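You operate a simulated robot arm through the tools that you are given. There is no shell and no other tool. Be economical: measure what you need, move in short steps, check, and stop when the job is done.

The job below is to be done with a simulated robot arm. You get a single attempt, and the scene is never put back.

## Task
Run the dryer once without the lot that already meets the spec card.
Fine: that drawer out, heat dial to 50, start key, wait for the screens, drawer shut again; other controls and the filters stay.

The check looks at the end state, three seconds after you hand in, the way a careful person would. Anything else that was tipped, shoved, dropped, spilled or broken makes it a failure.

## Robot
A 6-joint arm with a two-finger gripper on a trunk, on a base that drives. Base frame: it is fixed to the floor where the robot stands at the start and does not move with it; the origin is under the middle of the robot, x ahead of it, y to its left, z up. Lengths are in mm, angles in degrees, forces in N, time in s.
With the tool pointing down near the work surface it reaches from about 100 to 920 mm from the robot's upright axis, wherever it stands. Its first joint turns from -166.0 to 166.0 degrees. Places, roughly: choked filter [1500, -250, 1250]; clean filter [1250, -250, 1250]; dryer air damper [1300, -100, 400]; dryer heat dial [1700, 0, 1200]; dryer power switch [1400, -100, 1200]. Payload 2.54 kg.
The tool frame sits at the grasp point between the pads (the TCP): z along the fingers, y along the line on which they close. The tips reach 30 mm beyond it. The gripper opens to 116 mm. The gripper's body begins 95 mm behind the TCP.
Orientation is that of the tool frame in the base frame, as a unit quaternion [x, y, z, w]. With the fingers straight down and closing along the base's y, the tool's x points along the base's -x, its y along +y and its z along -z.

## Interface
- The arm moves only by the tool servo_tool. Its argument "motion" is a list of rows, each an object (a shift or turn left out is 0, a gripper value left out holds the last) with "travel": the shift along the tool's x, y, z in m, a list of three; "turn": the turn, a rotation vector about the tool's x, y, z in degrees, a list of three; "gripper": the closure, from 0 (fully open) to 1 (shut). In form: [{"travel": [x, y, z], "turn": [ax, ay, az], "gripper": gripper}, ...]. A call has 1 to 20 rows; each row shifts and turns the commanded pose from where the row before left it, along the tool's axes as they then stand. Each row takes 0.2 s and may step no farther than 50 mm and 8.6 degrees from the row before; otherwise, or with a gripper value out of range, the whole call is refused. A pose out of reach is approached as far as the arm can. The call stops where the force on the tool passes 50 N (or 10 N more than at its start, if that is more) or the arm is blocked; 0.2 s more then pass. The fingers move at their own pace (about 72 mm/s each) and stop on an object; they squeeze with about 31 N. The grip force told is the motor's: it shows also when the fingers shut on nothing. Time passes only in rows, and 0.2 s behind the last, so rows that do not move let the fingers close. It gives the time, the measured TCP pose, the force on the tool (base axes), the opening and the grip force at its end, in the units of the frame above (readings bear some noise), with the torque about the TCP (base axes, N m) and any sound that the robot's microphone picked up, and new pictures: "views" is both (left out), scene, wrist or none.
- Cameras (640 x 400 px; columns grow to the right, rows downward): "scene" is now at [-30.1, 162.1, 1411.2]; the picture's right is [0.12, -0.99, 0.00], its down [-0.54, -0.06, -0.84] and it looks along [0.83, 0.10, -0.54] (base axes); focal length 289 px, centre (320, 200). "wrist" rides on the gripper at [69, -15, -122] in the tool frame; the picture's right is [0.21, 0.98, 0.00], its down [-0.83, 0.18, -0.53] and it looks along [-0.52, 0.11, 0.85] (tool axes); focal length 251 px, centre (320, 200).
- steer(legs): drives the robot by 1 to 6 legs, each [ahead, left, turn to the left] in mm, mm and degrees, along the robot's own axes; the way and the turn of a leg run together, so that a leg with both is an arc; at most 1500 mm and 180 degrees a leg. The arm and the cameras ride along, it lands a little off, and it stops where it bumps. It gives what a move gives, and a new picture of the scene camera.
- turn_head(pan, tilt): turns the head with the scene camera to pan (to the left, within 120 degrees either way) and tilt (down, from -29 to 69), counted from straight ahead of the robot. It gives what a move gives, and a new picture of the scene camera.
- point_at(camera, pixels): there is no depth. For up to 12 entries [column, row, z] of the newest picture of that camera ("zoom" is the newest enlarged one), the place [x, y] in the base frame at which the ray of that pixel passes the height z, good to about 3 mm. The clock stands still meanwhile.
- inspect(camera, box): a new picture of the part [left, top, right, bottom] of that camera's present view, enlarged. The clock stands still meanwhile.
- close_job(): hands the job in; it is judged then, once.

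Keep the steps short. Do not move on a guess: measure, check each grasp and each placing, and mend mistakes. In all there are 80 turns and 260 pictures (those below and enlarged ones count). Leave the gripper open and the arm clear of the work at the hand-in unless told otherwise, and finish with a single line.

The tools are called as a command line: name --argument value ..., lists and objects as JSON in quotes. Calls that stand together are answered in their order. servo_tool: Moves the arm, as the interface text tells. Its arguments: {"type":"object","properties":{"motion":{"type":"array","items":{"type":"object","properties":{"travel":{"type":"array","items":{"type":"number"}},"turn":{"type":"array","items":{"type":"number"}},"gripper":{"type":"number"}}}},"views":{"type":"string","enum":["both","scene","wrist","none"]}},"required":["motion"]} The other tools are called the same way: steer (legs) drives the base; turn_head (pan, tilt) turns the head that bears the scene camera; point_at (camera, pixels) gives the place at which the rays of pixels pass given heights; inspect (camera, box) takes an enlarged picture of a part of a camera's view; close_job () hands the job in.

At the start:

```text
clock: 0.0
tool_pos: [659.3, 154.8, 752.1]
orientation: [-0.001, 1.0, 0.001, 0.0]
force: [0.5, 0.2, -0.9]
ft_torque: [0.0, 0.0, 0.01]
opening: 116.1
finger_force: 0.1
robot x, y, heading: [1.0, 0.8, 0.1]
head pan, tilt: [6.9, 32.9]
```

scene: 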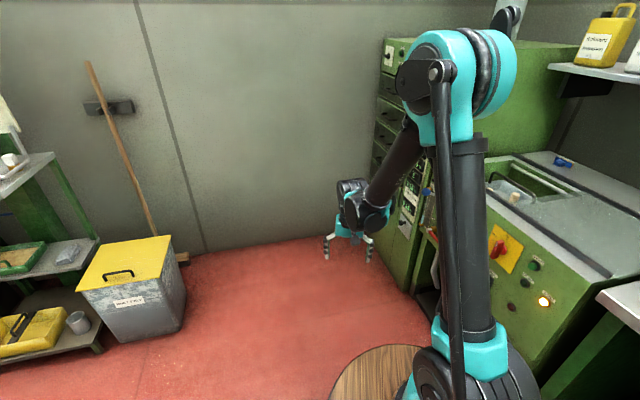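
wrist: 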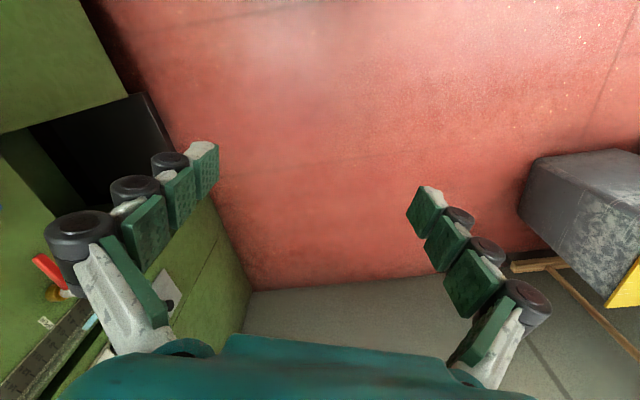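

I see a green cabinet with drawers beyond the arm at the right. I turn the head toward it for a better view.

turn_head --pan -15 --tilt 15

inspect --camera "scene" --box '[160, 50, 480, 250]'

```text
clock: 0.8
tool_pos: [658.6, 155.3, 752.4]
orientation: [-0.001, 1.0, 0.001, 0.001]
force: [0.0, 0.4, -0.4]
ft_torque: [-0.01, -0.01, 0.0]
opening: 116.1
finger_force: 0.1
robot x, y, heading: [0.9, 2.7, -0.0]
head pan, tilt: [-15.0, 15.0]
```

scene: 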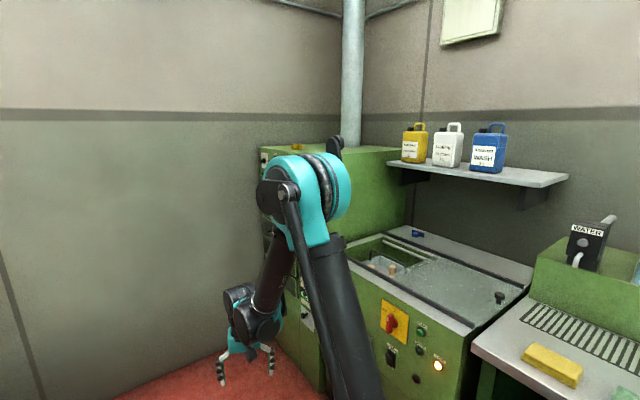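

```text
2.00 times, centred on (320, 150) of scene
```

zoom: 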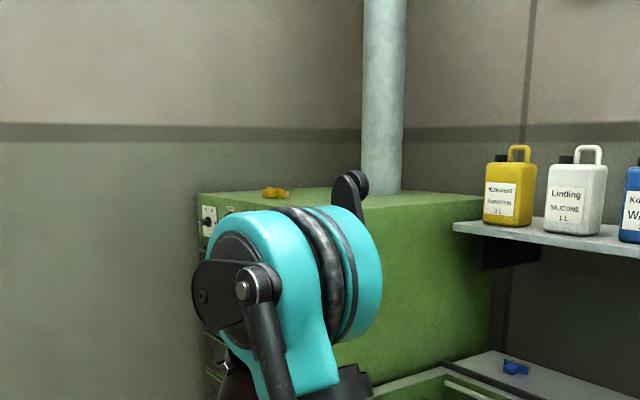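

The arm blocks the view. I look down ahead to learn what stands on the floor before driving.

turn_head --pan 35 --tilt 45

turn_head --pan 0 --tilt 60

```text
clock: 2.0
tool_pos: [657.8, 155.0, 752.7]
orientation: [-0.001, 1.0, 0.001, 0.001]
force: [-0.4, -0.2, 0.3]
ft_torque: [0.0, 0.02, -0.03]
opening: 116.2
finger_force: 0.1
robot x, y, heading: [-0.6, -1.0, 0.0]
head pan, tilt: [35.0, 45.0]
```

scene: 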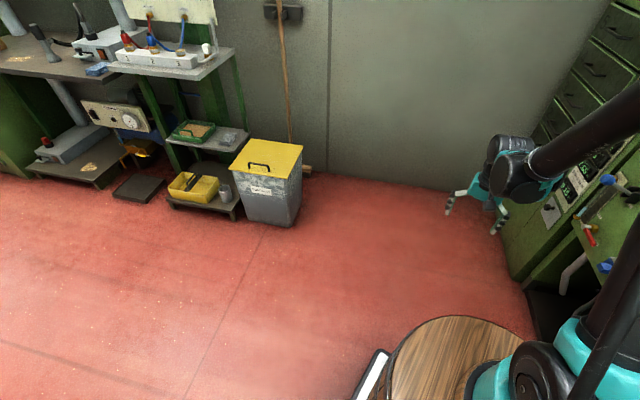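

```text
clock: 3.0
tool_pos: [658.4, 152.9, 751.4]
orientation: [-0.002, 1.0, 0.001, 0.0]
force: [0.5, -0.6, -0.5]
ft_torque: [0.01, 0.0, 0.04]
opening: 116.3
finger_force: 0.0
robot x, y, heading: [-2.7, -2.4, 0.2]
head pan, tilt: [0.0, 60.0]
```

scene: 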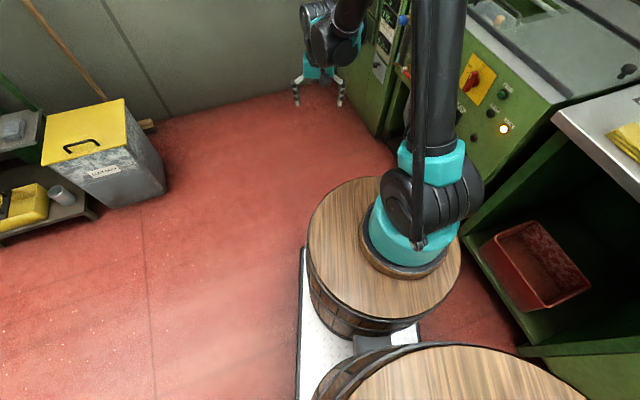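

The round wooden drum is the robot's own trunk. I measure floor edges: wall foot (190,125), bin corner (165,190), cabinet foot (365,118), bottle-opening foot (300,85).

point_at --camera "scene" --pixels '[[190, 125, 0], [165, 190, 0], [120, 210, 0], [360, 115, 0], [335, 75, 0], [300, 250, 0], [480, 300, 0], [380, 180, 500]]'

```text
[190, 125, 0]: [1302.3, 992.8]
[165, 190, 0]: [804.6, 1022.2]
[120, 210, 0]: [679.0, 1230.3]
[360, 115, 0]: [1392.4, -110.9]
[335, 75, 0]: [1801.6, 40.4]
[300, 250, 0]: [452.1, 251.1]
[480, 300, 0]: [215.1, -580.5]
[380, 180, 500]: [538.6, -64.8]
```

The room stands at about 28° to the base: dryer front faces about (-0.46, 0.89). I drive forward-left into open floor, turn parallel to its front, and look.

steer --legs '[[550, 300, 0], [0, 0, 28]]'

turn_head --pan -60 --tilt 20

```text
clock: 8.0
tool_pos: [1062.4, 745.8, 752.0]
orientation: [-0.246, 0.969, 0.0, -0.001]
force: [0.6, -0.8, 0.2]
ft_torque: [0.02, -0.01, 0.04]
opening: 116.0
finger_force: 0.0
robot x, y, heading: [555.8, 297.3, 28.1]
head pan, tilt: [0.0, 60.0]
```

scene: 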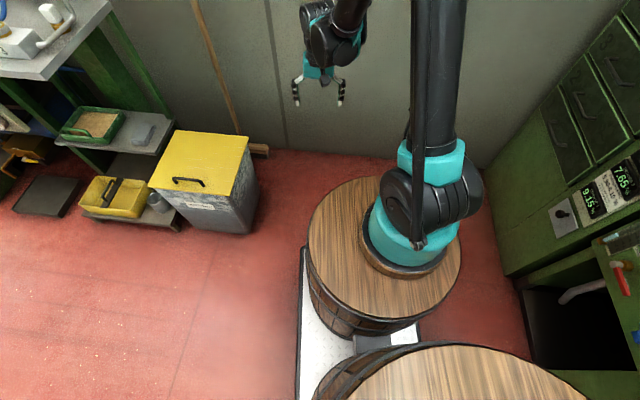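

```text
clock: 9.3
tool_pos: [1062.5, 745.6, 751.3]
orientation: [-0.246, 0.969, 0.001, 0.0]
force: [0.6, 0.2, 0.4]
ft_torque: [-0.01, 0.01, 0.02]
opening: 116.1
finger_force: 0.1
robot x, y, heading: [552.8, 295.5, 28.3]
head pan, tilt: [-60.0, 20.0]
```

scene: 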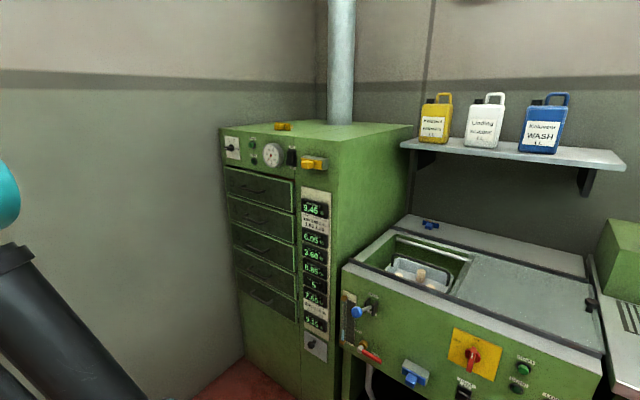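

Clear view of the dryer. I enlarge its front.

inspect --camera "scene" --box '[210, 120, 350, 208]'

inspect --camera "scene" --box '[280, 180, 360, 230]'

inspect --camera "scene" --box '[220, 220, 360, 400]'

inspect --camera "scene" --box '[285, 225, 365, 295]'

```text
4.55 times, centred on (280, 164) of scene
```

zoom: 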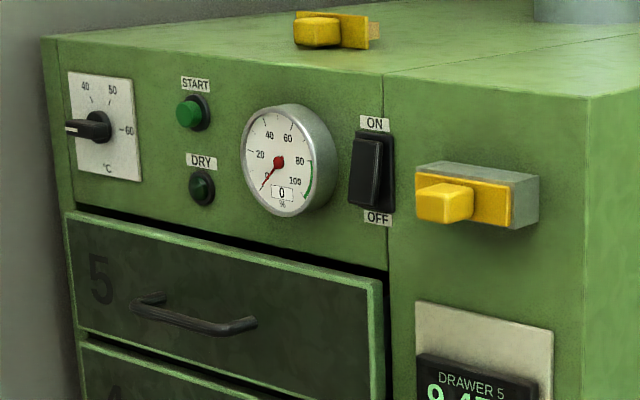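

```text
8.00 times, centred on (320, 205) of scene
```

zoom: 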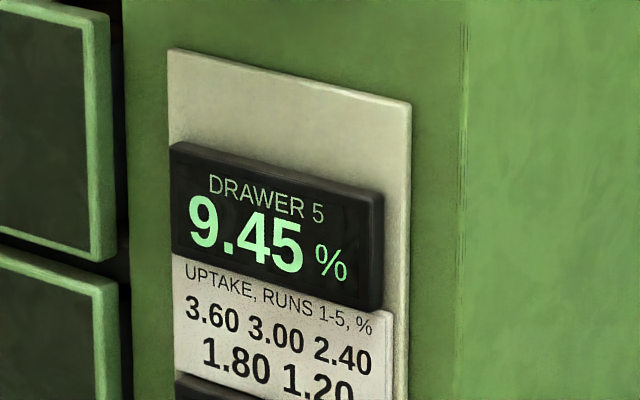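

```text
2.22 times, centred on (290, 310) of scene
```

zoom: 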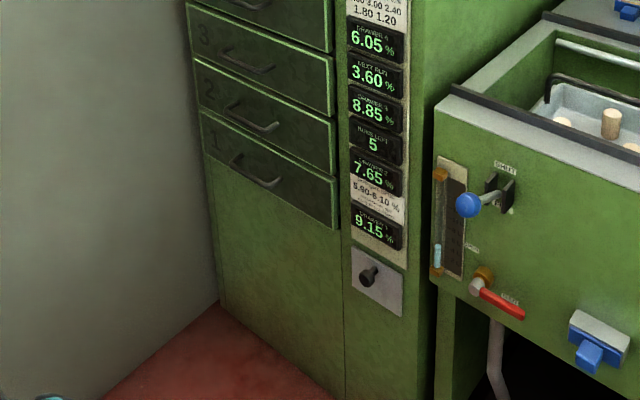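

```text
5.71 times, centred on (325, 260) of scene
```

zoom: 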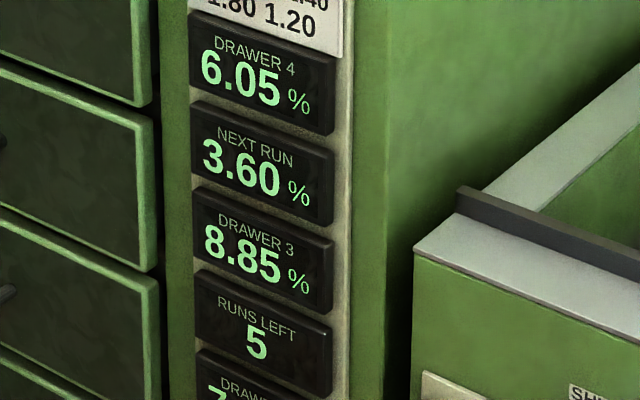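

Drawer 4 reads 6.05. I read the spec card and dial more closely.

inspect --camera "scene" --box '[295, 285, 335, 310]'

inspect --camera "scene" --box '[220, 130, 268, 170]'

point_at --camera "scene" --pixels '[[245, 355, 0], [300, 399, 0], [220, 128, 1290], [331, 140, 1290], [231, 148, 1200], [253, 145, 1200], [291, 157, 1200]]'

```text
16.00 times, centred on (315, 298) of scene
```

zoom: 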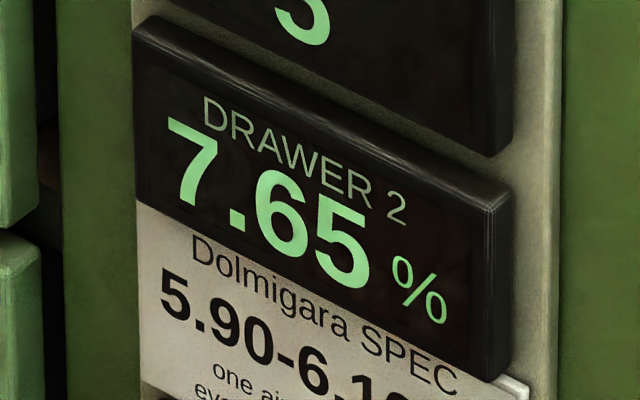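

```text
10.00 times, centred on (244, 150) of scene
```

zoom: 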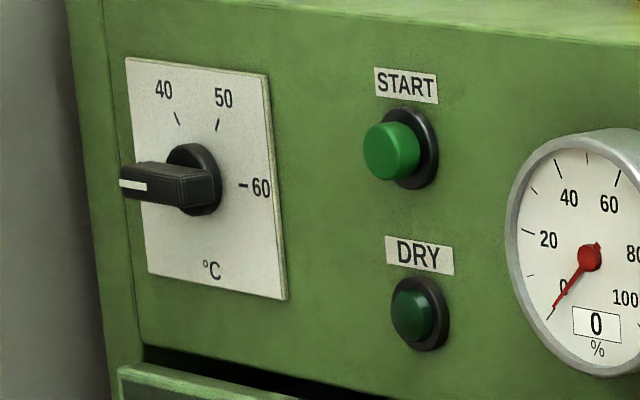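

```text
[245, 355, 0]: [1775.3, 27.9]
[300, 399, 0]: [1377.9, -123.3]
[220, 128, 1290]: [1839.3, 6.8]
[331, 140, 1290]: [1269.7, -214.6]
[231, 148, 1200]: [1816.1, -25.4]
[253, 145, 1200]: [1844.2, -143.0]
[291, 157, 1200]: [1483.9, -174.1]
```

Spec 5.90–6.10 means drawer 4 (6.05) is the good lot. The dial points left (9 o'clock), 50 is near 1 o'clock. I retract the arm 200 mm before manoeuvring, then look at the floor near the dryer.

servo_tool --motion '[{"travel": [0.05, 0, 0]}, {"travel": [0.05, 0, 0]}, {"travel": [0.05, 0, 0]}, {"travel": [0.05, 0, 0]}]' --views "none"

turn_head --pan -45 --tilt 45

```text
clock: 10.3
tool_pos: [886.3, 651.6, 752.1]
orientation: [-0.245, 0.97, 0.001, -0.001]
force: [-0.1, 0.3, 0.1]
ft_torque: [-0.03, 0.0, 0.0]
opening: 116.0
finger_force: 0.0
robot x, y, heading: [554.0, 300.9, 28.3]
head pan, tilt: [-60.0, 20.0]
```

```text
clock: 11.2
tool_pos: [885.7, 650.9, 753.0]
orientation: [-0.245, 0.969, 0.0, 0.0]
force: [-0.6, -0.4, 0.1]
ft_torque: [-0.01, 0.0, -0.02]
opening: 115.9
finger_force: 0.0
robot x, y, heading: [552.1, 293.5, 28.2]
head pan, tilt: [-45.0, 45.0]
```

scene: 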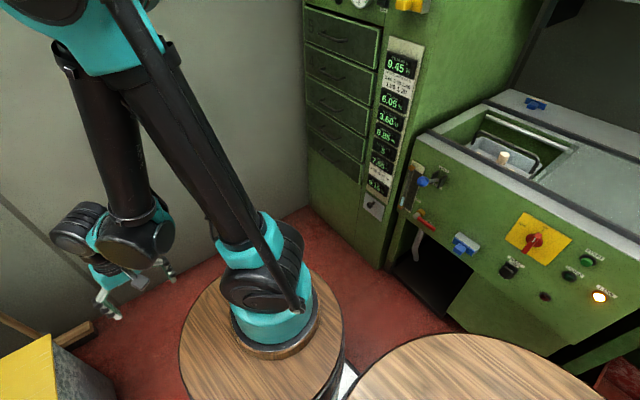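

point_at --camera "scene" --pixels '[[308, 206, 0], [383, 269, 0], [345, 238, 0], [200, 257, 0], [85, 330, 0], [108, 372, 0], [462, 333, 0]]'

```text
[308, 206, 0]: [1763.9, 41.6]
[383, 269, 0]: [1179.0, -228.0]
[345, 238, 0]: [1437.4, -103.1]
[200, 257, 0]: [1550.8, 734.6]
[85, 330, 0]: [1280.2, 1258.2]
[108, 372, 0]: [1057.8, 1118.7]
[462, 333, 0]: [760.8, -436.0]
```

Front line runs at about 25°, wall corner near (1764, 42). I'll stand parallel to the front, 750 mm off, nose toward the wall, about 80 mm short.

steer --legs '[[390, -13, -3.3]]'

turn_head --pan -55 --tilt 28

```text
clock: 13.6
tool_pos: [1262.6, 793.6, 751.2]
orientation: [-0.216, 0.976, 0.001, 0.0]
force: [0.3, 0.3, 0.0]
ft_torque: [-0.03, 0.05, 0.0]
opening: 116.0
finger_force: 0.1
robot x, y, heading: [911.9, 463.8, 25.0]
head pan, tilt: [-45.0, 45.0]
```

scene: 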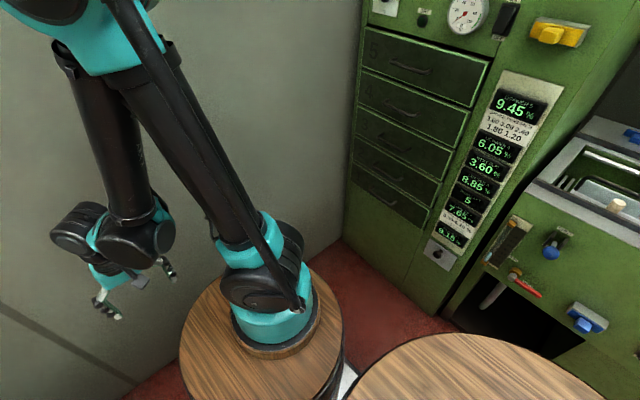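

```text
clock: 14.4
tool_pos: [1262.7, 792.6, 752.5]
orientation: [-0.215, 0.977, 0.0, 0.0]
force: [0.0, -0.6, 0.1]
ft_torque: [0.01, -0.01, 0.02]
opening: 116.1
finger_force: 0.0
robot x, y, heading: [913.8, 457.8, 24.8]
head pan, tilt: [-55.0, 28.0]
```

scene: 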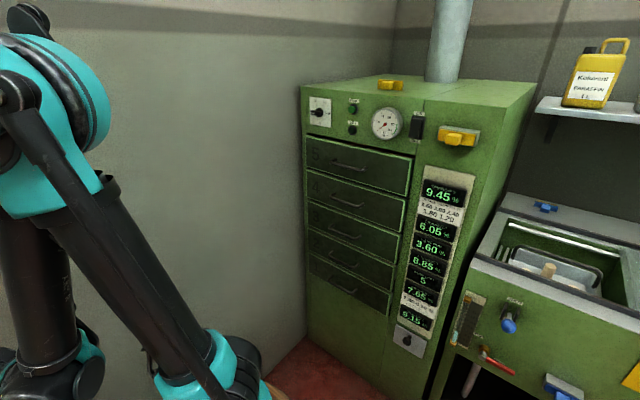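

Good view. I measure the plane and features: the floor corner (307,335), handle ends of drawer 4 and the dial, at two heights each.

inspect --camera "scene" --box '[296, 85, 456, 235]'

inspect --camera "scene" --box '[300, 90, 364, 138]'

point_at --camera "scene" --pixels '[[307, 336, 0], [380, 380, 0], [303, 88, 1300], [478, 125, 1200], [319, 112, 1200], [319, 112, 1250], [332, 195, 1100], [332, 195, 1000], [366, 205, 1100], [366, 205, 1000], [353, 108, 1200], [353, 108, 1250]]'

```text
2.67 times, centred on (376, 160) of scene
```

zoom: 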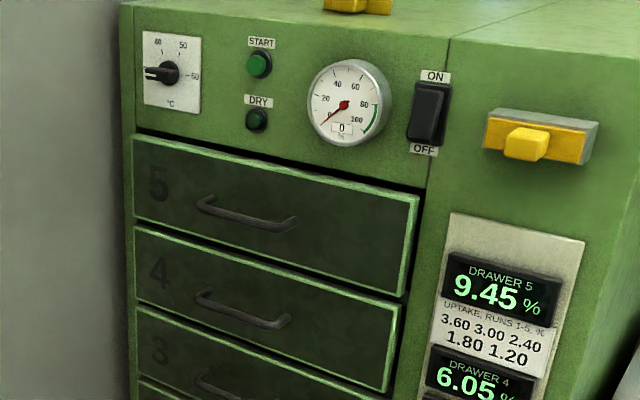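

```text
8.33 times, centred on (332, 114) of scene
```

zoom: 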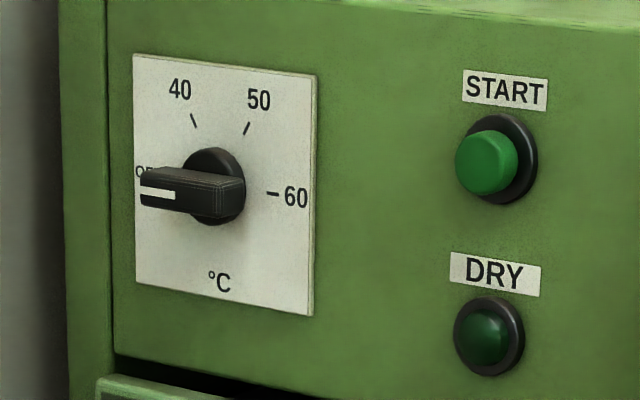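

```text
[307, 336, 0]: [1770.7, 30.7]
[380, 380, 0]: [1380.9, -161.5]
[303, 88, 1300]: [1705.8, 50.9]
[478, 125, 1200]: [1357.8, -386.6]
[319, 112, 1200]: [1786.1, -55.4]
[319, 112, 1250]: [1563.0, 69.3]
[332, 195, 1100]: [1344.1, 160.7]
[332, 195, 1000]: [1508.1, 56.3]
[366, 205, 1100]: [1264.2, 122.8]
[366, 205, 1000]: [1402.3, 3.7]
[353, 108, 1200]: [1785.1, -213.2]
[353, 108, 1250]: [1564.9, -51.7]
```

The dial points to OFF on its left; 50 is 120° clockwise. Drawer‑4 handle is about (1522,-20,955). I lift the tool and swing it to the dryer side, still well off the front.

servo_tool --motion '[{"travel": [0, 0, -0.05]}, {"travel": [0, 0, -0.05]}, {"travel": [0, 0, -0.05]}, {"travel": [0, -0.035, 0]}, {"travel": [0, -0.035, 0]}, {"travel": [0, -0.035, 0]}, {"travel": [0, -0.035, 0]}, {"travel": [0, -0.035, 0]}, {"travel": [0, -0.035, 0]}, {"travel": [0, -0.035, 0]}, {"travel": [0, -0.035, 0]}, {"travel": [0, -0.035, 0]}, {"travel": [0, -0.035, 0]}, {"travel": [0, -0.035, 0]}, {"travel": [0, -0.035, 0]}, {"travel": [0, -0.035, 0]}, {"travel": [0, -0.035, 0]}]' --views "scene"

```text
clock: 18.0
tool_pos: [1468.8, 348.7, 901.5]
orientation: [-0.216, 0.976, 0.002, -0.001]
force: [0.3, -0.2, 0.0]
ft_torque: [-0.05, -0.04, -0.01]
opening: 116.1
finger_force: 0.1
robot x, y, heading: [913.1, 456.8, 24.8]
head pan, tilt: [-55.0, 28.0]
```

scene: 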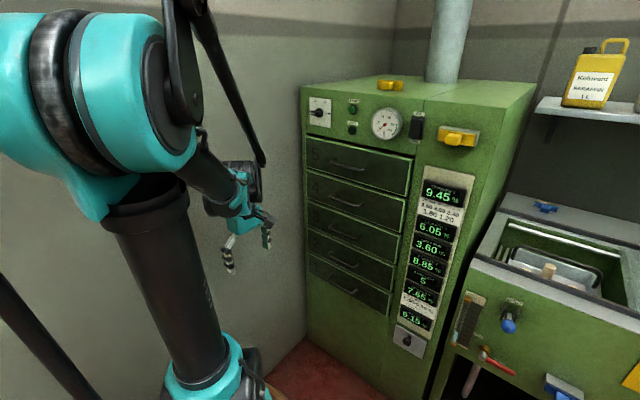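

Swing went clean. I advance to n≈-420, shift toward the handle's line, and tip the tool to horizontal.

servo_tool --motion '[{"travel": [0, -0.035, 0]}, {"travel": [0, -0.035, 0]}, {"travel": [0, -0.035, 0]}, {"travel": [0.01, 0, 0], "turn": [8.2, 0, 0]}, {"travel": [0.01, 0, 0], "turn": [8.2, 0, 0]}, {"travel": [0.01, 0, 0], "turn": [8.2, 0, 0]}, {"travel": [0.01, 0, 0], "turn": [8.2, 0, 0]}, {"travel": [0.01, 0, 0], "turn": [8.2, 0, 0]}, {"travel": [0.01, 0, 0], "turn": [8.2, 0, 0]}, {"travel": [0.01, 0, 0], "turn": [8.2, 0, 0]}, {"travel": [0.01, 0, 0], "turn": [8.2, 0, 0]}, {"travel": [0.01, 0, 0], "turn": [8.2, 0, 0]}, {"travel": [0.01, 0, 0], "turn": [8.2, 0, 0]}, {"travel": [0.01, 0, 0], "turn": [8.0, 0, 0]}, {"travel": [0, -0.045, 0]}]'

```text
clock: 21.2
tool_pos: [1421.2, 202.0, 1043.1]
orientation: [0.152, -0.69, 0.69, -0.153]
force: [0.9, -0.7, 0.5]
ft_torque: [-0.01, 0.01, -0.08]
opening: 115.9
finger_force: 0.1
out of reach, approached as far as the arm can: row 12, 13, 14
robot x, y, heading: [906.0, 458.8, 24.9]
head pan, tilt: [-55.0, 28.0]
```

scene: 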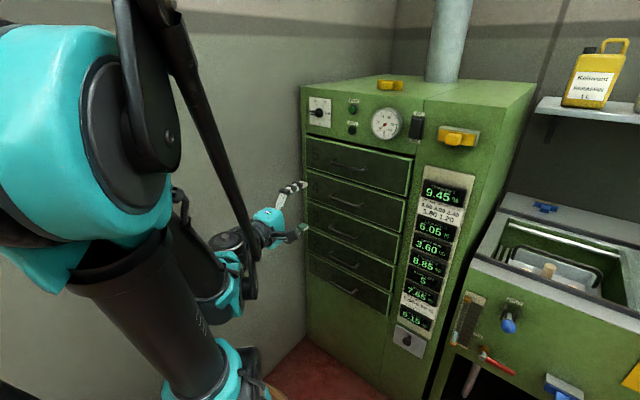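
wrist: 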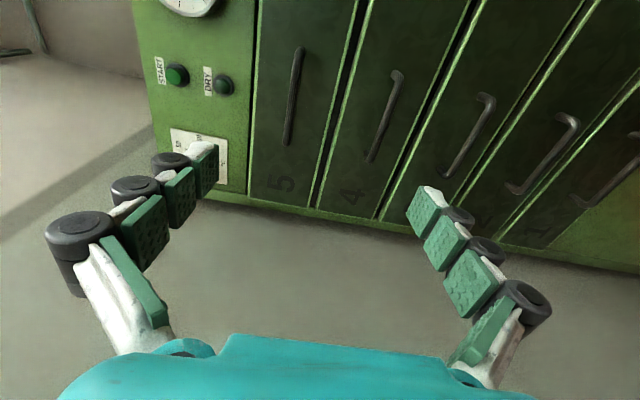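

The last rows were short of reach: too close to the arm's axis at that height. I back the base off the dryer by 150 mm to the left (bin stays ~130 mm clear) and look again.

steer --legs '[[0, 150, 0]]'

servo_tool --motion '[{"travel": [0, 0, 0]}]' --views "wrist"

```text
clock: 22.6
tool_pos: [1357.5, 338.3, 1043.3]
orientation: [0.152, -0.69, 0.691, -0.153]
force: [0.9, 0.1, -0.3]
ft_torque: [-0.03, 0.0, -0.02]
opening: 115.9
finger_force: 0.0
robot x, y, heading: [847.3, 598.2, 24.5]
head pan, tilt: [-55.0, 28.0]
```

scene: 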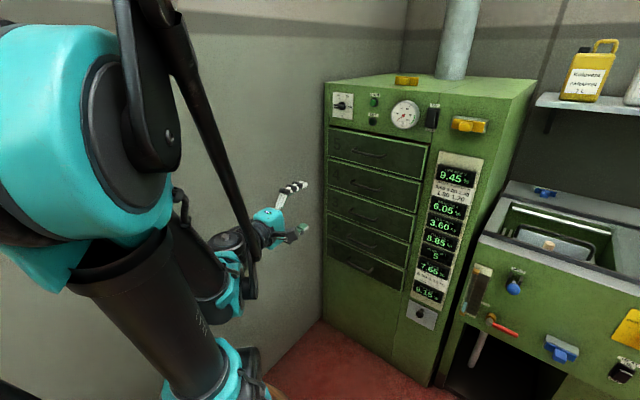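

```text
clock: 23.0
tool_pos: [1356.7, 337.6, 1043.7]
orientation: [-0.152, 0.691, -0.69, 0.152]
force: [0.1, -0.7, -0.2]
ft_torque: [-0.01, 0.0, 0.01]
opening: 116.1
finger_force: 0.0
robot x, y, heading: [847.3, 594.3, 24.7]
head pan, tilt: [-55.0, 28.0]
```

wrist: 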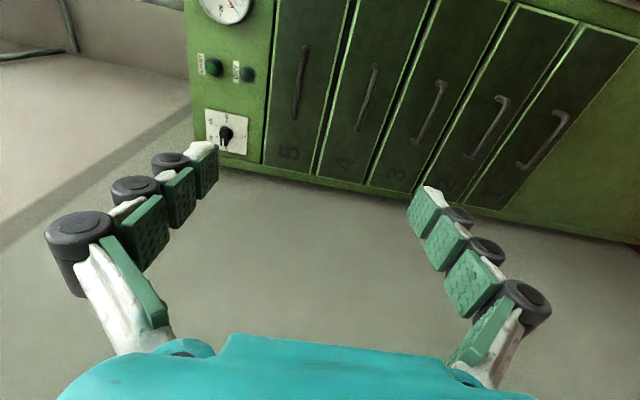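

Second viewpoint allows triangulation. I zoom on drawer handles and the dial from here.

inspect --camera "scene" --box '[320, 80, 448, 220]'

```text
2.86 times, centred on (384, 150) of scene
```

zoom: 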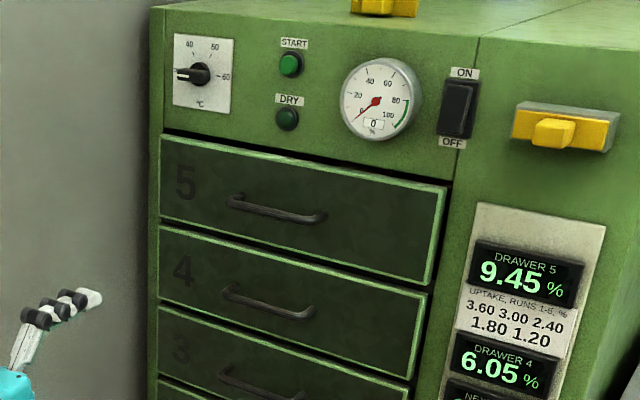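

point_at --camera "zoom" --pixels '[[226, 288, 1000], [226, 288, 900], [311, 313, 1000], [311, 313, 900], [290, 63, 1250], [290, 63, 1200], [197, 74, 1250], [197, 74, 1200]]'

point_at --camera "wrist" --pixels '[[376, 66, 980], [376, 66, 940], [358, 130, 980], [358, 130, 940], [366, 100, 960], [226, 136, 1200], [226, 136, 1240], [214, 68, 1200], [214, 68, 1240]]'

```text
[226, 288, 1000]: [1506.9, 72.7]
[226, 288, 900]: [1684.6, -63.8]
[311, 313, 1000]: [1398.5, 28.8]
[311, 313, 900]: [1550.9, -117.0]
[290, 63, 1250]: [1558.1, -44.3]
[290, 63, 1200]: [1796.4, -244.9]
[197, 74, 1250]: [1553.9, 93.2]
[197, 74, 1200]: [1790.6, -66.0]
```

```text
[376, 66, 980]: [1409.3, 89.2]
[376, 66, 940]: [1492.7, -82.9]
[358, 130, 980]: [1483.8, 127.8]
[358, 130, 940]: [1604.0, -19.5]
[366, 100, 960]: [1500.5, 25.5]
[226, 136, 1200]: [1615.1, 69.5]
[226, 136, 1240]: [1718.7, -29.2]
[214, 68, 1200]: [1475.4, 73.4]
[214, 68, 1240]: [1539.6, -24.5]
```

Triangulated handle centre is about (1544,-28,945). I move the tool down 98 mm and forward 240 mm, staying ~170 mm short, and re-measure.

servo_tool --motion '[{"travel": [0, 0.016, 0.04]}, {"travel": [0, 0.016, 0.04]}, {"travel": [0, 0.016, 0.04]}, {"travel": [0, 0.016, 0.04]}, {"travel": [0, 0.017, 0.04]}, {"travel": [0, 0.017, 0.04]}, {"travel": [0, 0, 0], "gripper": 0.3}]'

```text
clock: 24.6
tool_pos: [1457.6, 119.5, 944.4]
orientation: [-0.152, 0.691, -0.69, 0.152]
force: [0.4, 0.4, -0.1]
ft_torque: [-0.03, 0.01, 0.01]
opening: 81.0
finger_force: 0.0
robot x, y, heading: [850.0, 595.1, 24.6]
head pan, tilt: [-55.0, 28.0]
```

scene: 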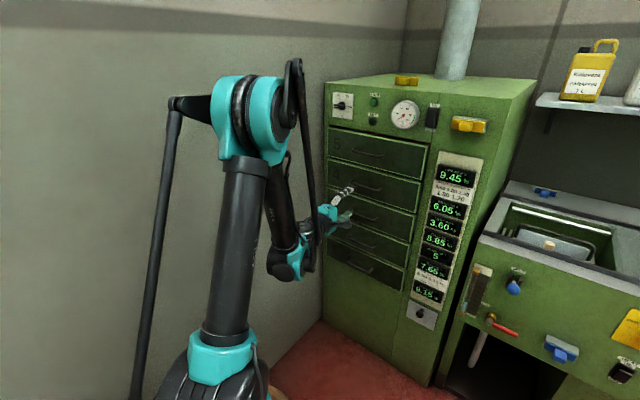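
wrist: 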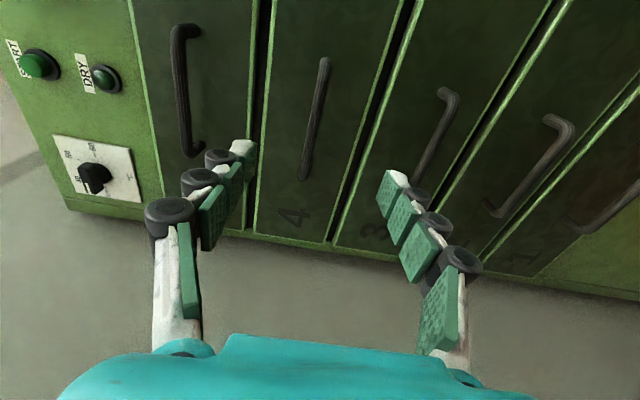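

point_at --camera "wrist" --pixels '[[325, 60, 960], [325, 60, 940], [304, 176, 960], [304, 176, 940], [314, 118, 960], [314, 118, 940], [95, 178, 1240], [95, 178, 1220], [38, 65, 1260], [38, 65, 1240]]'

```text
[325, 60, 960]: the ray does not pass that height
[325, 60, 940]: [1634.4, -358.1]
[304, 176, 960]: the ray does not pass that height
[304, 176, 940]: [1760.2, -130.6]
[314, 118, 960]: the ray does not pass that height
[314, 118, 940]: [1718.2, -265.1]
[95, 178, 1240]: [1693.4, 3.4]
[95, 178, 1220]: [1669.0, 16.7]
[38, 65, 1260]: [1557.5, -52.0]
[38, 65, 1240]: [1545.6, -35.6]
```

Handle 4 bar is at z≈949, n≈-690 (about 170 mm ahead). I narrow the fingers to ~50 mm and go forward 110 mm, then check.

servo_tool --motion '[{"travel": [-0.008, -0.004, 0], "gripper": 0.57}, {"travel": [0, 0, 0.04]}, {"travel": [0, 0, 0.04]}, {"travel": [0, 0, 0.03]}]'

```text
clock: 25.6
tool_pos: [1512.0, 23.8, 948.5]
orientation: [-0.152, 0.692, -0.69, 0.151]
force: [0.5, 0.0, -0.5]
ft_torque: [0.02, -0.01, -0.02]
opening: 49.8
finger_force: 0.1
robot x, y, heading: [849.4, 593.0, 24.6]
head pan, tilt: [-55.0, 28.0]
```

scene: 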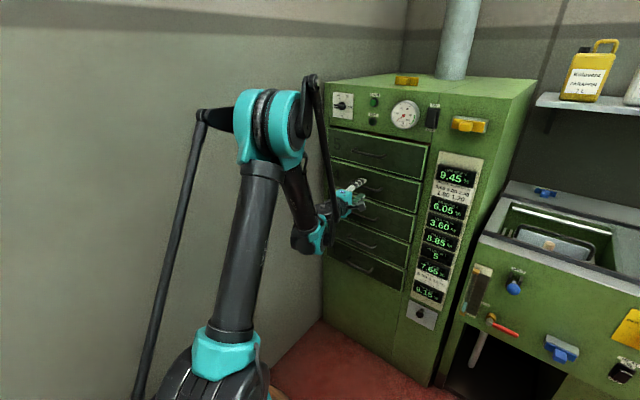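
wrist: 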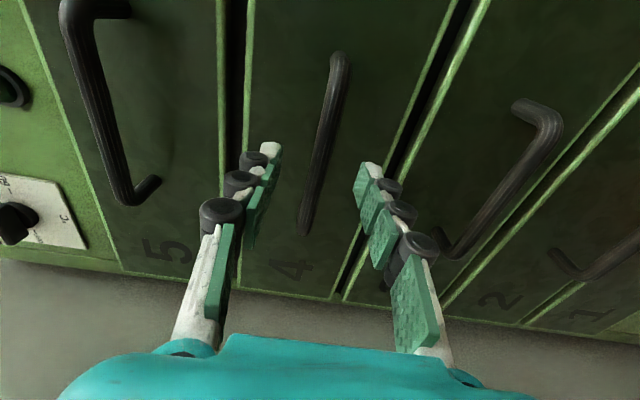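

Handle 4 lies centred between the fingers. Forward another 48 mm.

servo_tool --motion '[{"travel": [0, 0, 0.025]}, {"travel": [0, 0, 0.023]}]' --views "wrist"

inspect --camera "wrist" --box '[200, 80, 440, 260]'

inspect --camera "scene" --box '[320, 150, 400, 220]'

```text
clock: 26.2
tool_pos: [1525.1, -7.8, 949.2]
orientation: [-0.152, 0.691, -0.69, 0.151]
force: [-26.3, 48.4, 17.0]
ft_torque: [-0.82, -0.48, -0.76]
opening: 44.5
finger_force: 21.7
robot x, y, heading: [847.0, 598.2, 24.8]
head pan, tilt: [-55.0, 28.0]
stopped in row 2: the force on the tool passed its limit at 75 N (the readings are from after the stop); the commanded pose is now the measured one
```

wrist: 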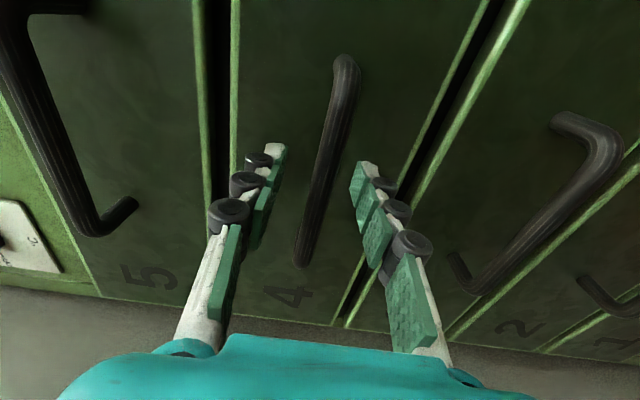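

```text
2.22 times, centred on (320, 170) of wrist
```

zoom: 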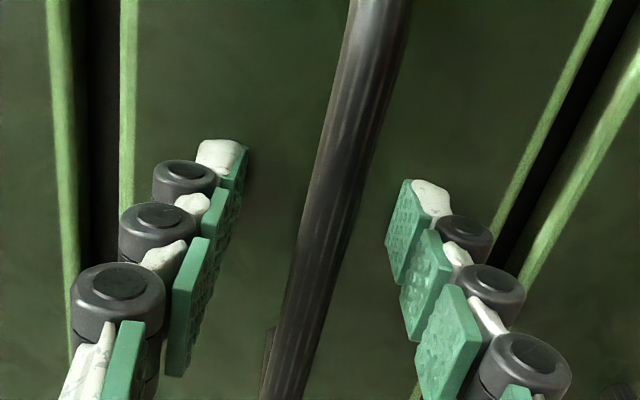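

```text
5.71 times, centred on (360, 185) of scene
```

zoom: 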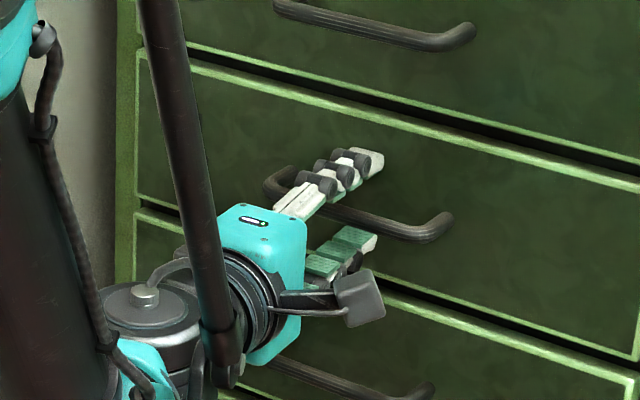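

The tips touched drawer 4's face (tips at n≈-693); the bar is between the pads. I back 5 mm and close.

servo_tool --motion '[{"travel": [0, 0, -0.006]}, {"gripper": 1.0}, {"gripper": 1.0}, {"gripper": 1.0}, {"gripper": 1.0}]' --views "wrist"

```text
clock: 27.4
tool_pos: [1523.9, -6.6, 949.0]
orientation: [-0.152, 0.692, -0.69, 0.15]
force: [5.8, -1.4, 38.4]
ft_torque: [0.11, 0.03, -0.1]
opening: 10.1
finger_force: 36.4
robot x, y, heading: [850.0, 596.3, 24.9]
head pan, tilt: [-55.0, 28.0]
```

wrist: 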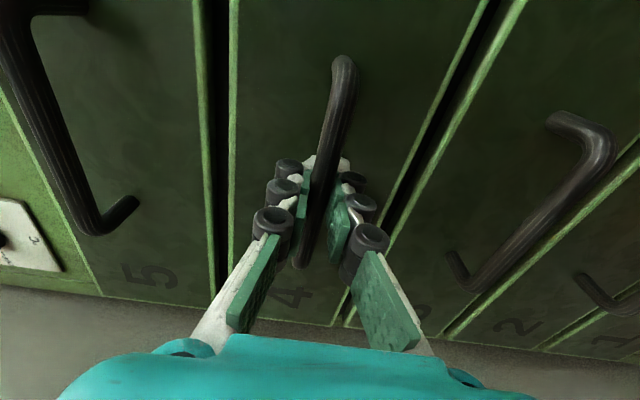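

Gripped (10 mm). 38 N upward strain: I ease the tool up 4 mm.

servo_tool --motion '[{"travel": [0, -0.002, 0]}, {"travel": [0, -0.002, 0]}, {}]' --views "none"

```text
clock: 28.2
tool_pos: [1525.3, -6.6, 950.2]
orientation: [-0.15, 0.692, -0.689, 0.152]
force: [-4.0, -0.9, -46.6]
ft_torque: [-0.22, 0.01, 0.04]
opening: 10.2
finger_force: 36.3
robot x, y, heading: [848.1, 594.5, 24.4]
head pan, tilt: [-55.0, 28.0]
```

servo_tool --motion '[{"travel": [0, 0.0022, 0]}, {}]' --views "none"

```text
clock: 28.8
tool_pos: [1524.8, -7.1, 949.0]
orientation: [-0.153, 0.692, -0.69, 0.151]
force: [-1.6, -3.8, -5.1]
ft_torque: [-0.07, -0.01, -0.52]
opening: 10.4
finger_force: 36.5
robot x, y, heading: [848.1, 596.5, 24.4]
head pan, tilt: [-55.0, 28.0]
```

Strain is gone. I pull the drawer gently, 100 mm first.

servo_tool --motion '[{"travel": [0, 0, -0.01]}, {"travel": [0, 0, -0.015]}, {"travel": [0, 0, -0.015]}, {"travel": [0, 0, -0.015]}, {"travel": [0, 0, -0.015]}, {"travel": [0, 0, -0.015]}, {"travel": [0, 0, -0.015]}]'

```text
clock: 30.4
tool_pos: [1484.4, 84.1, 949.8]
orientation: [-0.152, 0.691, -0.69, 0.151]
force: [29.4, 11.8, 5.8]
ft_torque: [0.0, 0.04, -0.04]
opening: 10.6
finger_force: 36.6
robot x, y, heading: [843.9, 599.5, 24.7]
head pan, tilt: [-55.0, 28.0]
```

scene: 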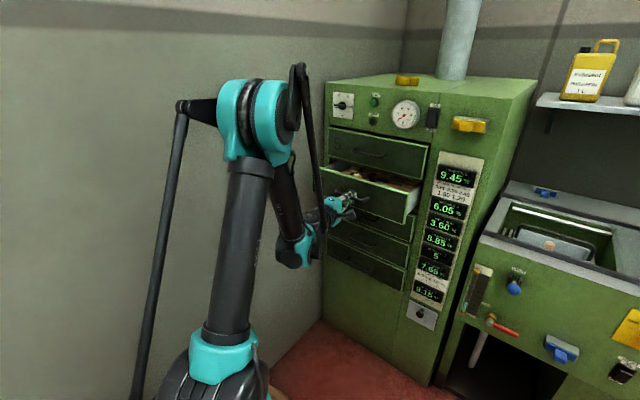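
wrist: 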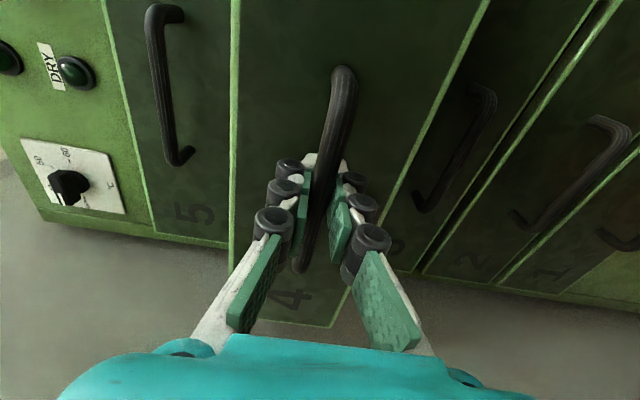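

Drawer 4 slides. Slight sideways strain, so I trim 1.2 mm and pull 110 mm more.

servo_tool --motion '[{"travel": [-0.0012, 0, 0]}, {"travel": [-0.0002, 0, -0.015]}, {"travel": [-0.0002, 0, -0.015]}, {"travel": [-0.0002, 0, -0.015]}, {"travel": [-0.0002, 0, -0.015]}, {"travel": [-0.0002, 0, -0.015]}, {"travel": [-0.0002, 0, -0.015]}, {"travel": [-0.0002, 0, -0.015]}]'

inspect --camera "scene" --box '[310, 80, 510, 340]'

```text
clock: 32.0
tool_pos: [1450.3, 164.1, 951.0]
orientation: [-0.149, 0.695, -0.687, 0.153]
force: [2.2, 1.9, -40.2]
ft_torque: [-0.2, 0.25, 0.4]
opening: 10.4
finger_force: 36.0
out of reach, approached as far as the arm can: row 7, 8
robot x, y, heading: [848.4, 598.9, 24.4]
head pan, tilt: [-55.0, 28.0]
stopped in row 8: the force on the tool passed its limit at 64 N (the readings are from after the stop); the commanded pose is now the measured one
```

scene: 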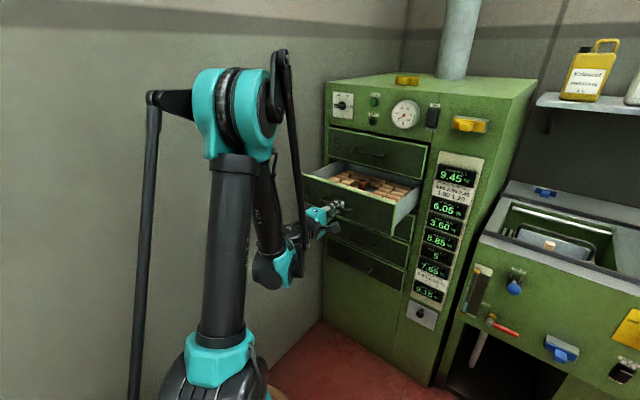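
wrist: 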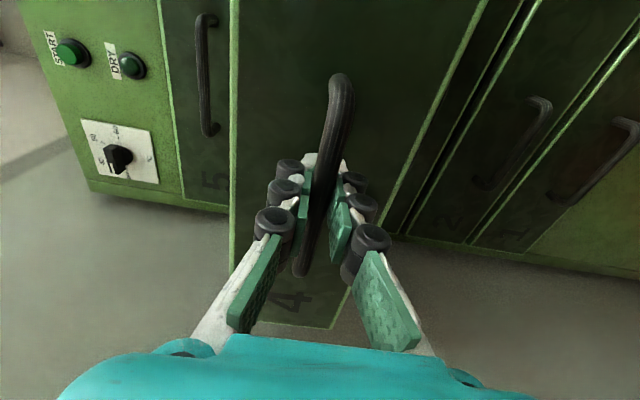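

```text
1.54 times, centred on (410, 210) of scene
```

zoom: 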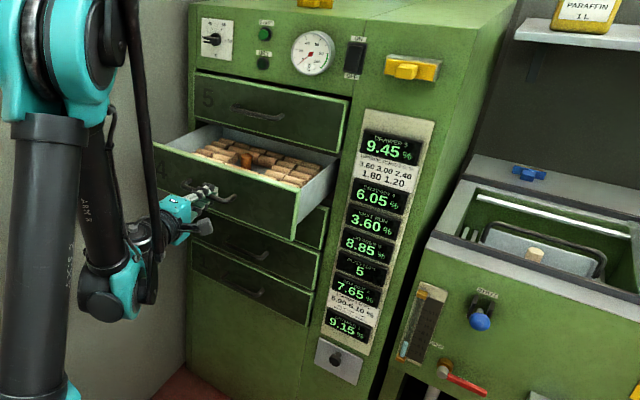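

Drawer 4 is ~190 mm out, but the arm is at its reach limit. I relieve the vertical strain, then pull a little more by driving the base left 50 mm while holding the handle.

servo_tool --motion '[{"travel": [0, 0.002, 0.003]}, {}]' --views "none"

steer --legs '[[0, 40, 0]]'

inspect --camera "scene" --box '[290, 90, 450, 290]'

```text
clock: 32.6
tool_pos: [1450.5, 161.5, 950.2]
orientation: [-0.15, 0.694, -0.688, 0.153]
force: [11.1, 4.3, 0.6]
ft_torque: [-0.11, 0.16, 0.21]
opening: 10.2
finger_force: 35.9
robot x, y, heading: [845.5, 595.6, 24.8]
head pan, tilt: [-55.0, 28.0]
```

```text
clock: 33.5
tool_pos: [1434.0, 199.4, 949.8]
orientation: [-0.15, 0.694, -0.688, 0.152]
force: [30.2, 9.9, 14.9]
ft_torque: [-0.08, 0.38, -0.15]
opening: 10.3
finger_force: 36.8
robot x, y, heading: [832.5, 636.7, 24.7]
head pan, tilt: [-55.0, 28.0]
```

scene: 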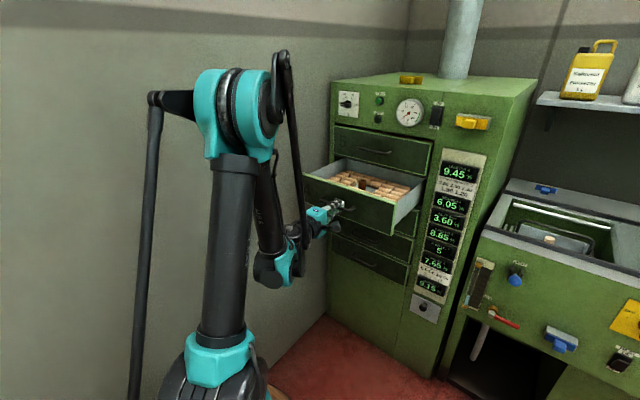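

```text
2.00 times, centred on (370, 190) of scene
```

zoom: 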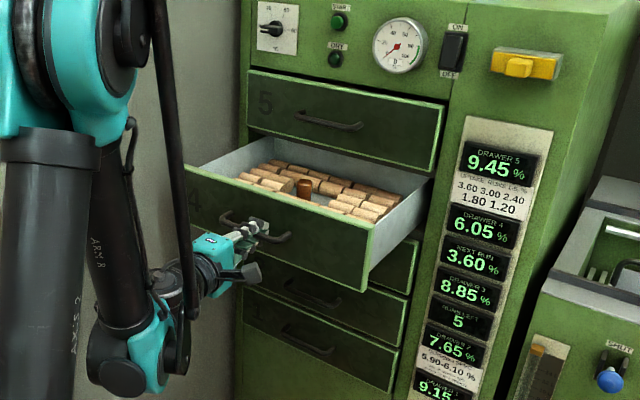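

Drawer is ~228 mm out, corks nearly all exposed. One more 30 mm by base to see whether it meets a stop.

servo_tool --motion '[{"travel": [-0.0012, -0.0006, 0]}, {}]' --views "none"

steer --legs '[[0, 30, 0]]'

inspect --camera "scene" --box '[290, 90, 450, 290]'

```text
clock: 34.1
tool_pos: [1435.5, 197.4, 950.8]
orientation: [-0.15, 0.694, -0.687, 0.152]
force: [-6.2, -0.8, -21.0]
ft_torque: [-0.2, 0.19, 0.22]
opening: 10.1
finger_force: 35.5
robot x, y, heading: [829.5, 633.5, 24.7]
head pan, tilt: [-55.0, 28.0]
```

```text
clock: 35.0
tool_pos: [1428.2, 215.1, 949.9]
orientation: [-0.149, 0.694, -0.688, 0.152]
force: [1.2, -1.7, -11.1]
ft_torque: [-0.12, 0.25, 0.07]
opening: 10.4
finger_force: 36.7
robot x, y, heading: [821.6, 650.3, 24.5]
head pan, tilt: [-55.0, 28.0]
stopped in leg 1: the force on the tool passed its limit at 86 N (the readings are from after the stop); the commanded pose is now the measured one
```

scene: 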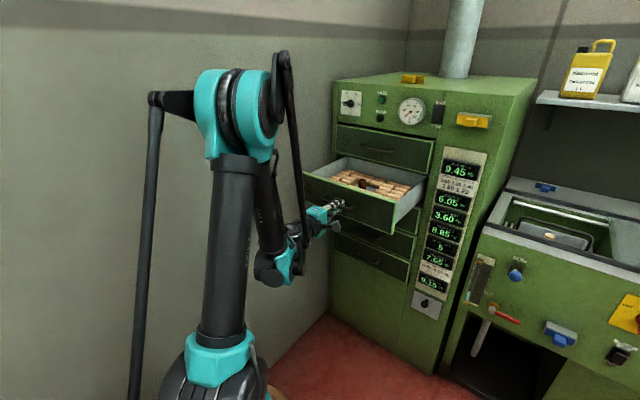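

```text
2.00 times, centred on (370, 190) of scene
```

zoom: 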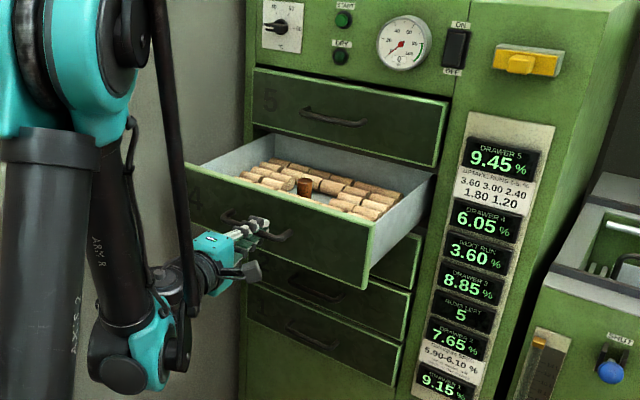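

The drawer hit its stop at ~245 mm: fully out. I open the fingers wide, tilt the tool slightly nose‑down and retreat along the fingers.

servo_tool --motion '[{"gripper": 0.0}, {"gripper": 0.0}, {"gripper": 0.0}, {"gripper": 0.0}, {"turn": [-7, 0, 0]}, {"turn": [-7, 0, 0]}, {"travel": [0, 0, -0.02], "turn": [-6, 0, 0]}, {"travel": [0, 0, -0.02]}, {"travel": [0, 0, -0.02]}, {"travel": [0, 0, -0.02]}]'

```text
clock: 37.2
tool_pos: [1396.8, 285.3, 976.0]
orientation: [-0.174, 0.803, -0.557, 0.123]
force: [0.1, -0.6, -0.1]
ft_torque: [0.0, 0.01, -0.04]
opening: 115.7
finger_force: 0.1
robot x, y, heading: [822.3, 651.9, 24.8]
head pan, tilt: [-55.0, 28.0]
```

scene: 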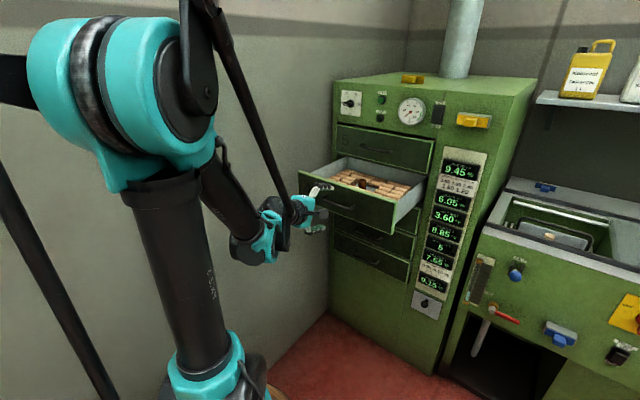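
wrist: 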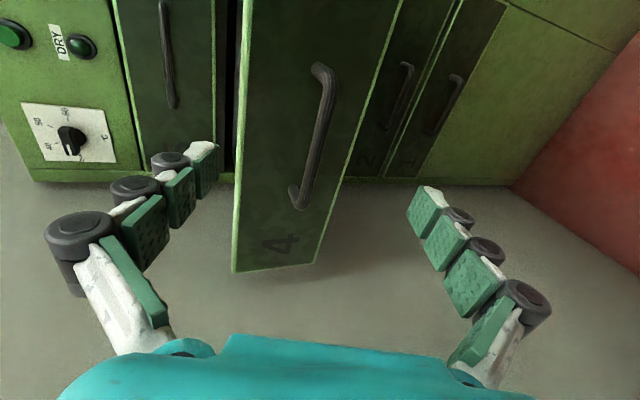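

Drawer stays out. Dial estimated at about (1675,12,1225), start key (1554,-41,1250). I raise the tool, level it, shift toward the dial line, still ~350 mm short.

servo_tool --motion '[{"travel": [0, -0.047, -0.017]}, {"travel": [0, -0.047, -0.017]}, {"travel": [0, -0.047, -0.017]}, {"travel": [0, -0.047, -0.017]}, {"travel": [0, -0.025, 0], "turn": [7, 0, 0]}, {"travel": [0, -0.025, 0], "turn": [7, 0, 0]}, {"travel": [0, 0, 0], "turn": [6, 0, 0]}, {"travel": [-0.036, 0, 0.03]}, {"travel": [-0.036, 0, 0.03]}, {"travel": [-0.036, 0, 0.03]}, {"travel": [-0.036, 0, 0.03]}, {"travel": [0, 0, 0.03]}, {"travel": [0, 0, 0.03]}]'

```text
clock: 40.0
tool_pos: [1608.5, 164.5, 1223.6]
orientation: [-0.15, 0.694, -0.688, 0.152]
force: [0.7, -0.4, -0.3]
ft_torque: [0.01, 0.01, 0.02]
opening: 116.1
finger_force: 0.1
robot x, y, heading: [821.0, 655.1, 24.8]
head pan, tilt: [-55.0, 28.0]
```

scene: 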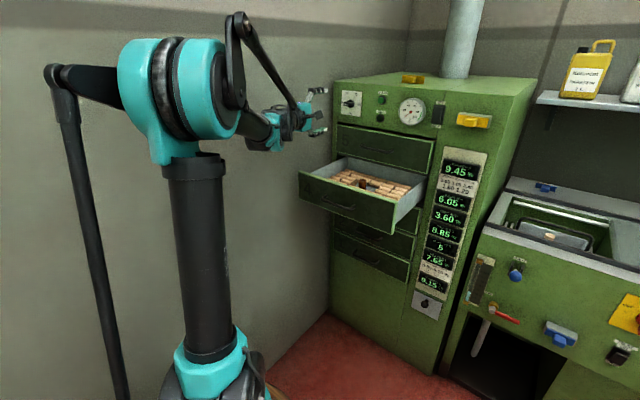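
wrist: 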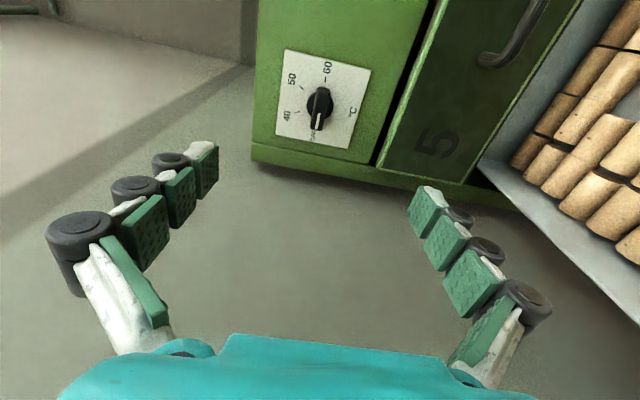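

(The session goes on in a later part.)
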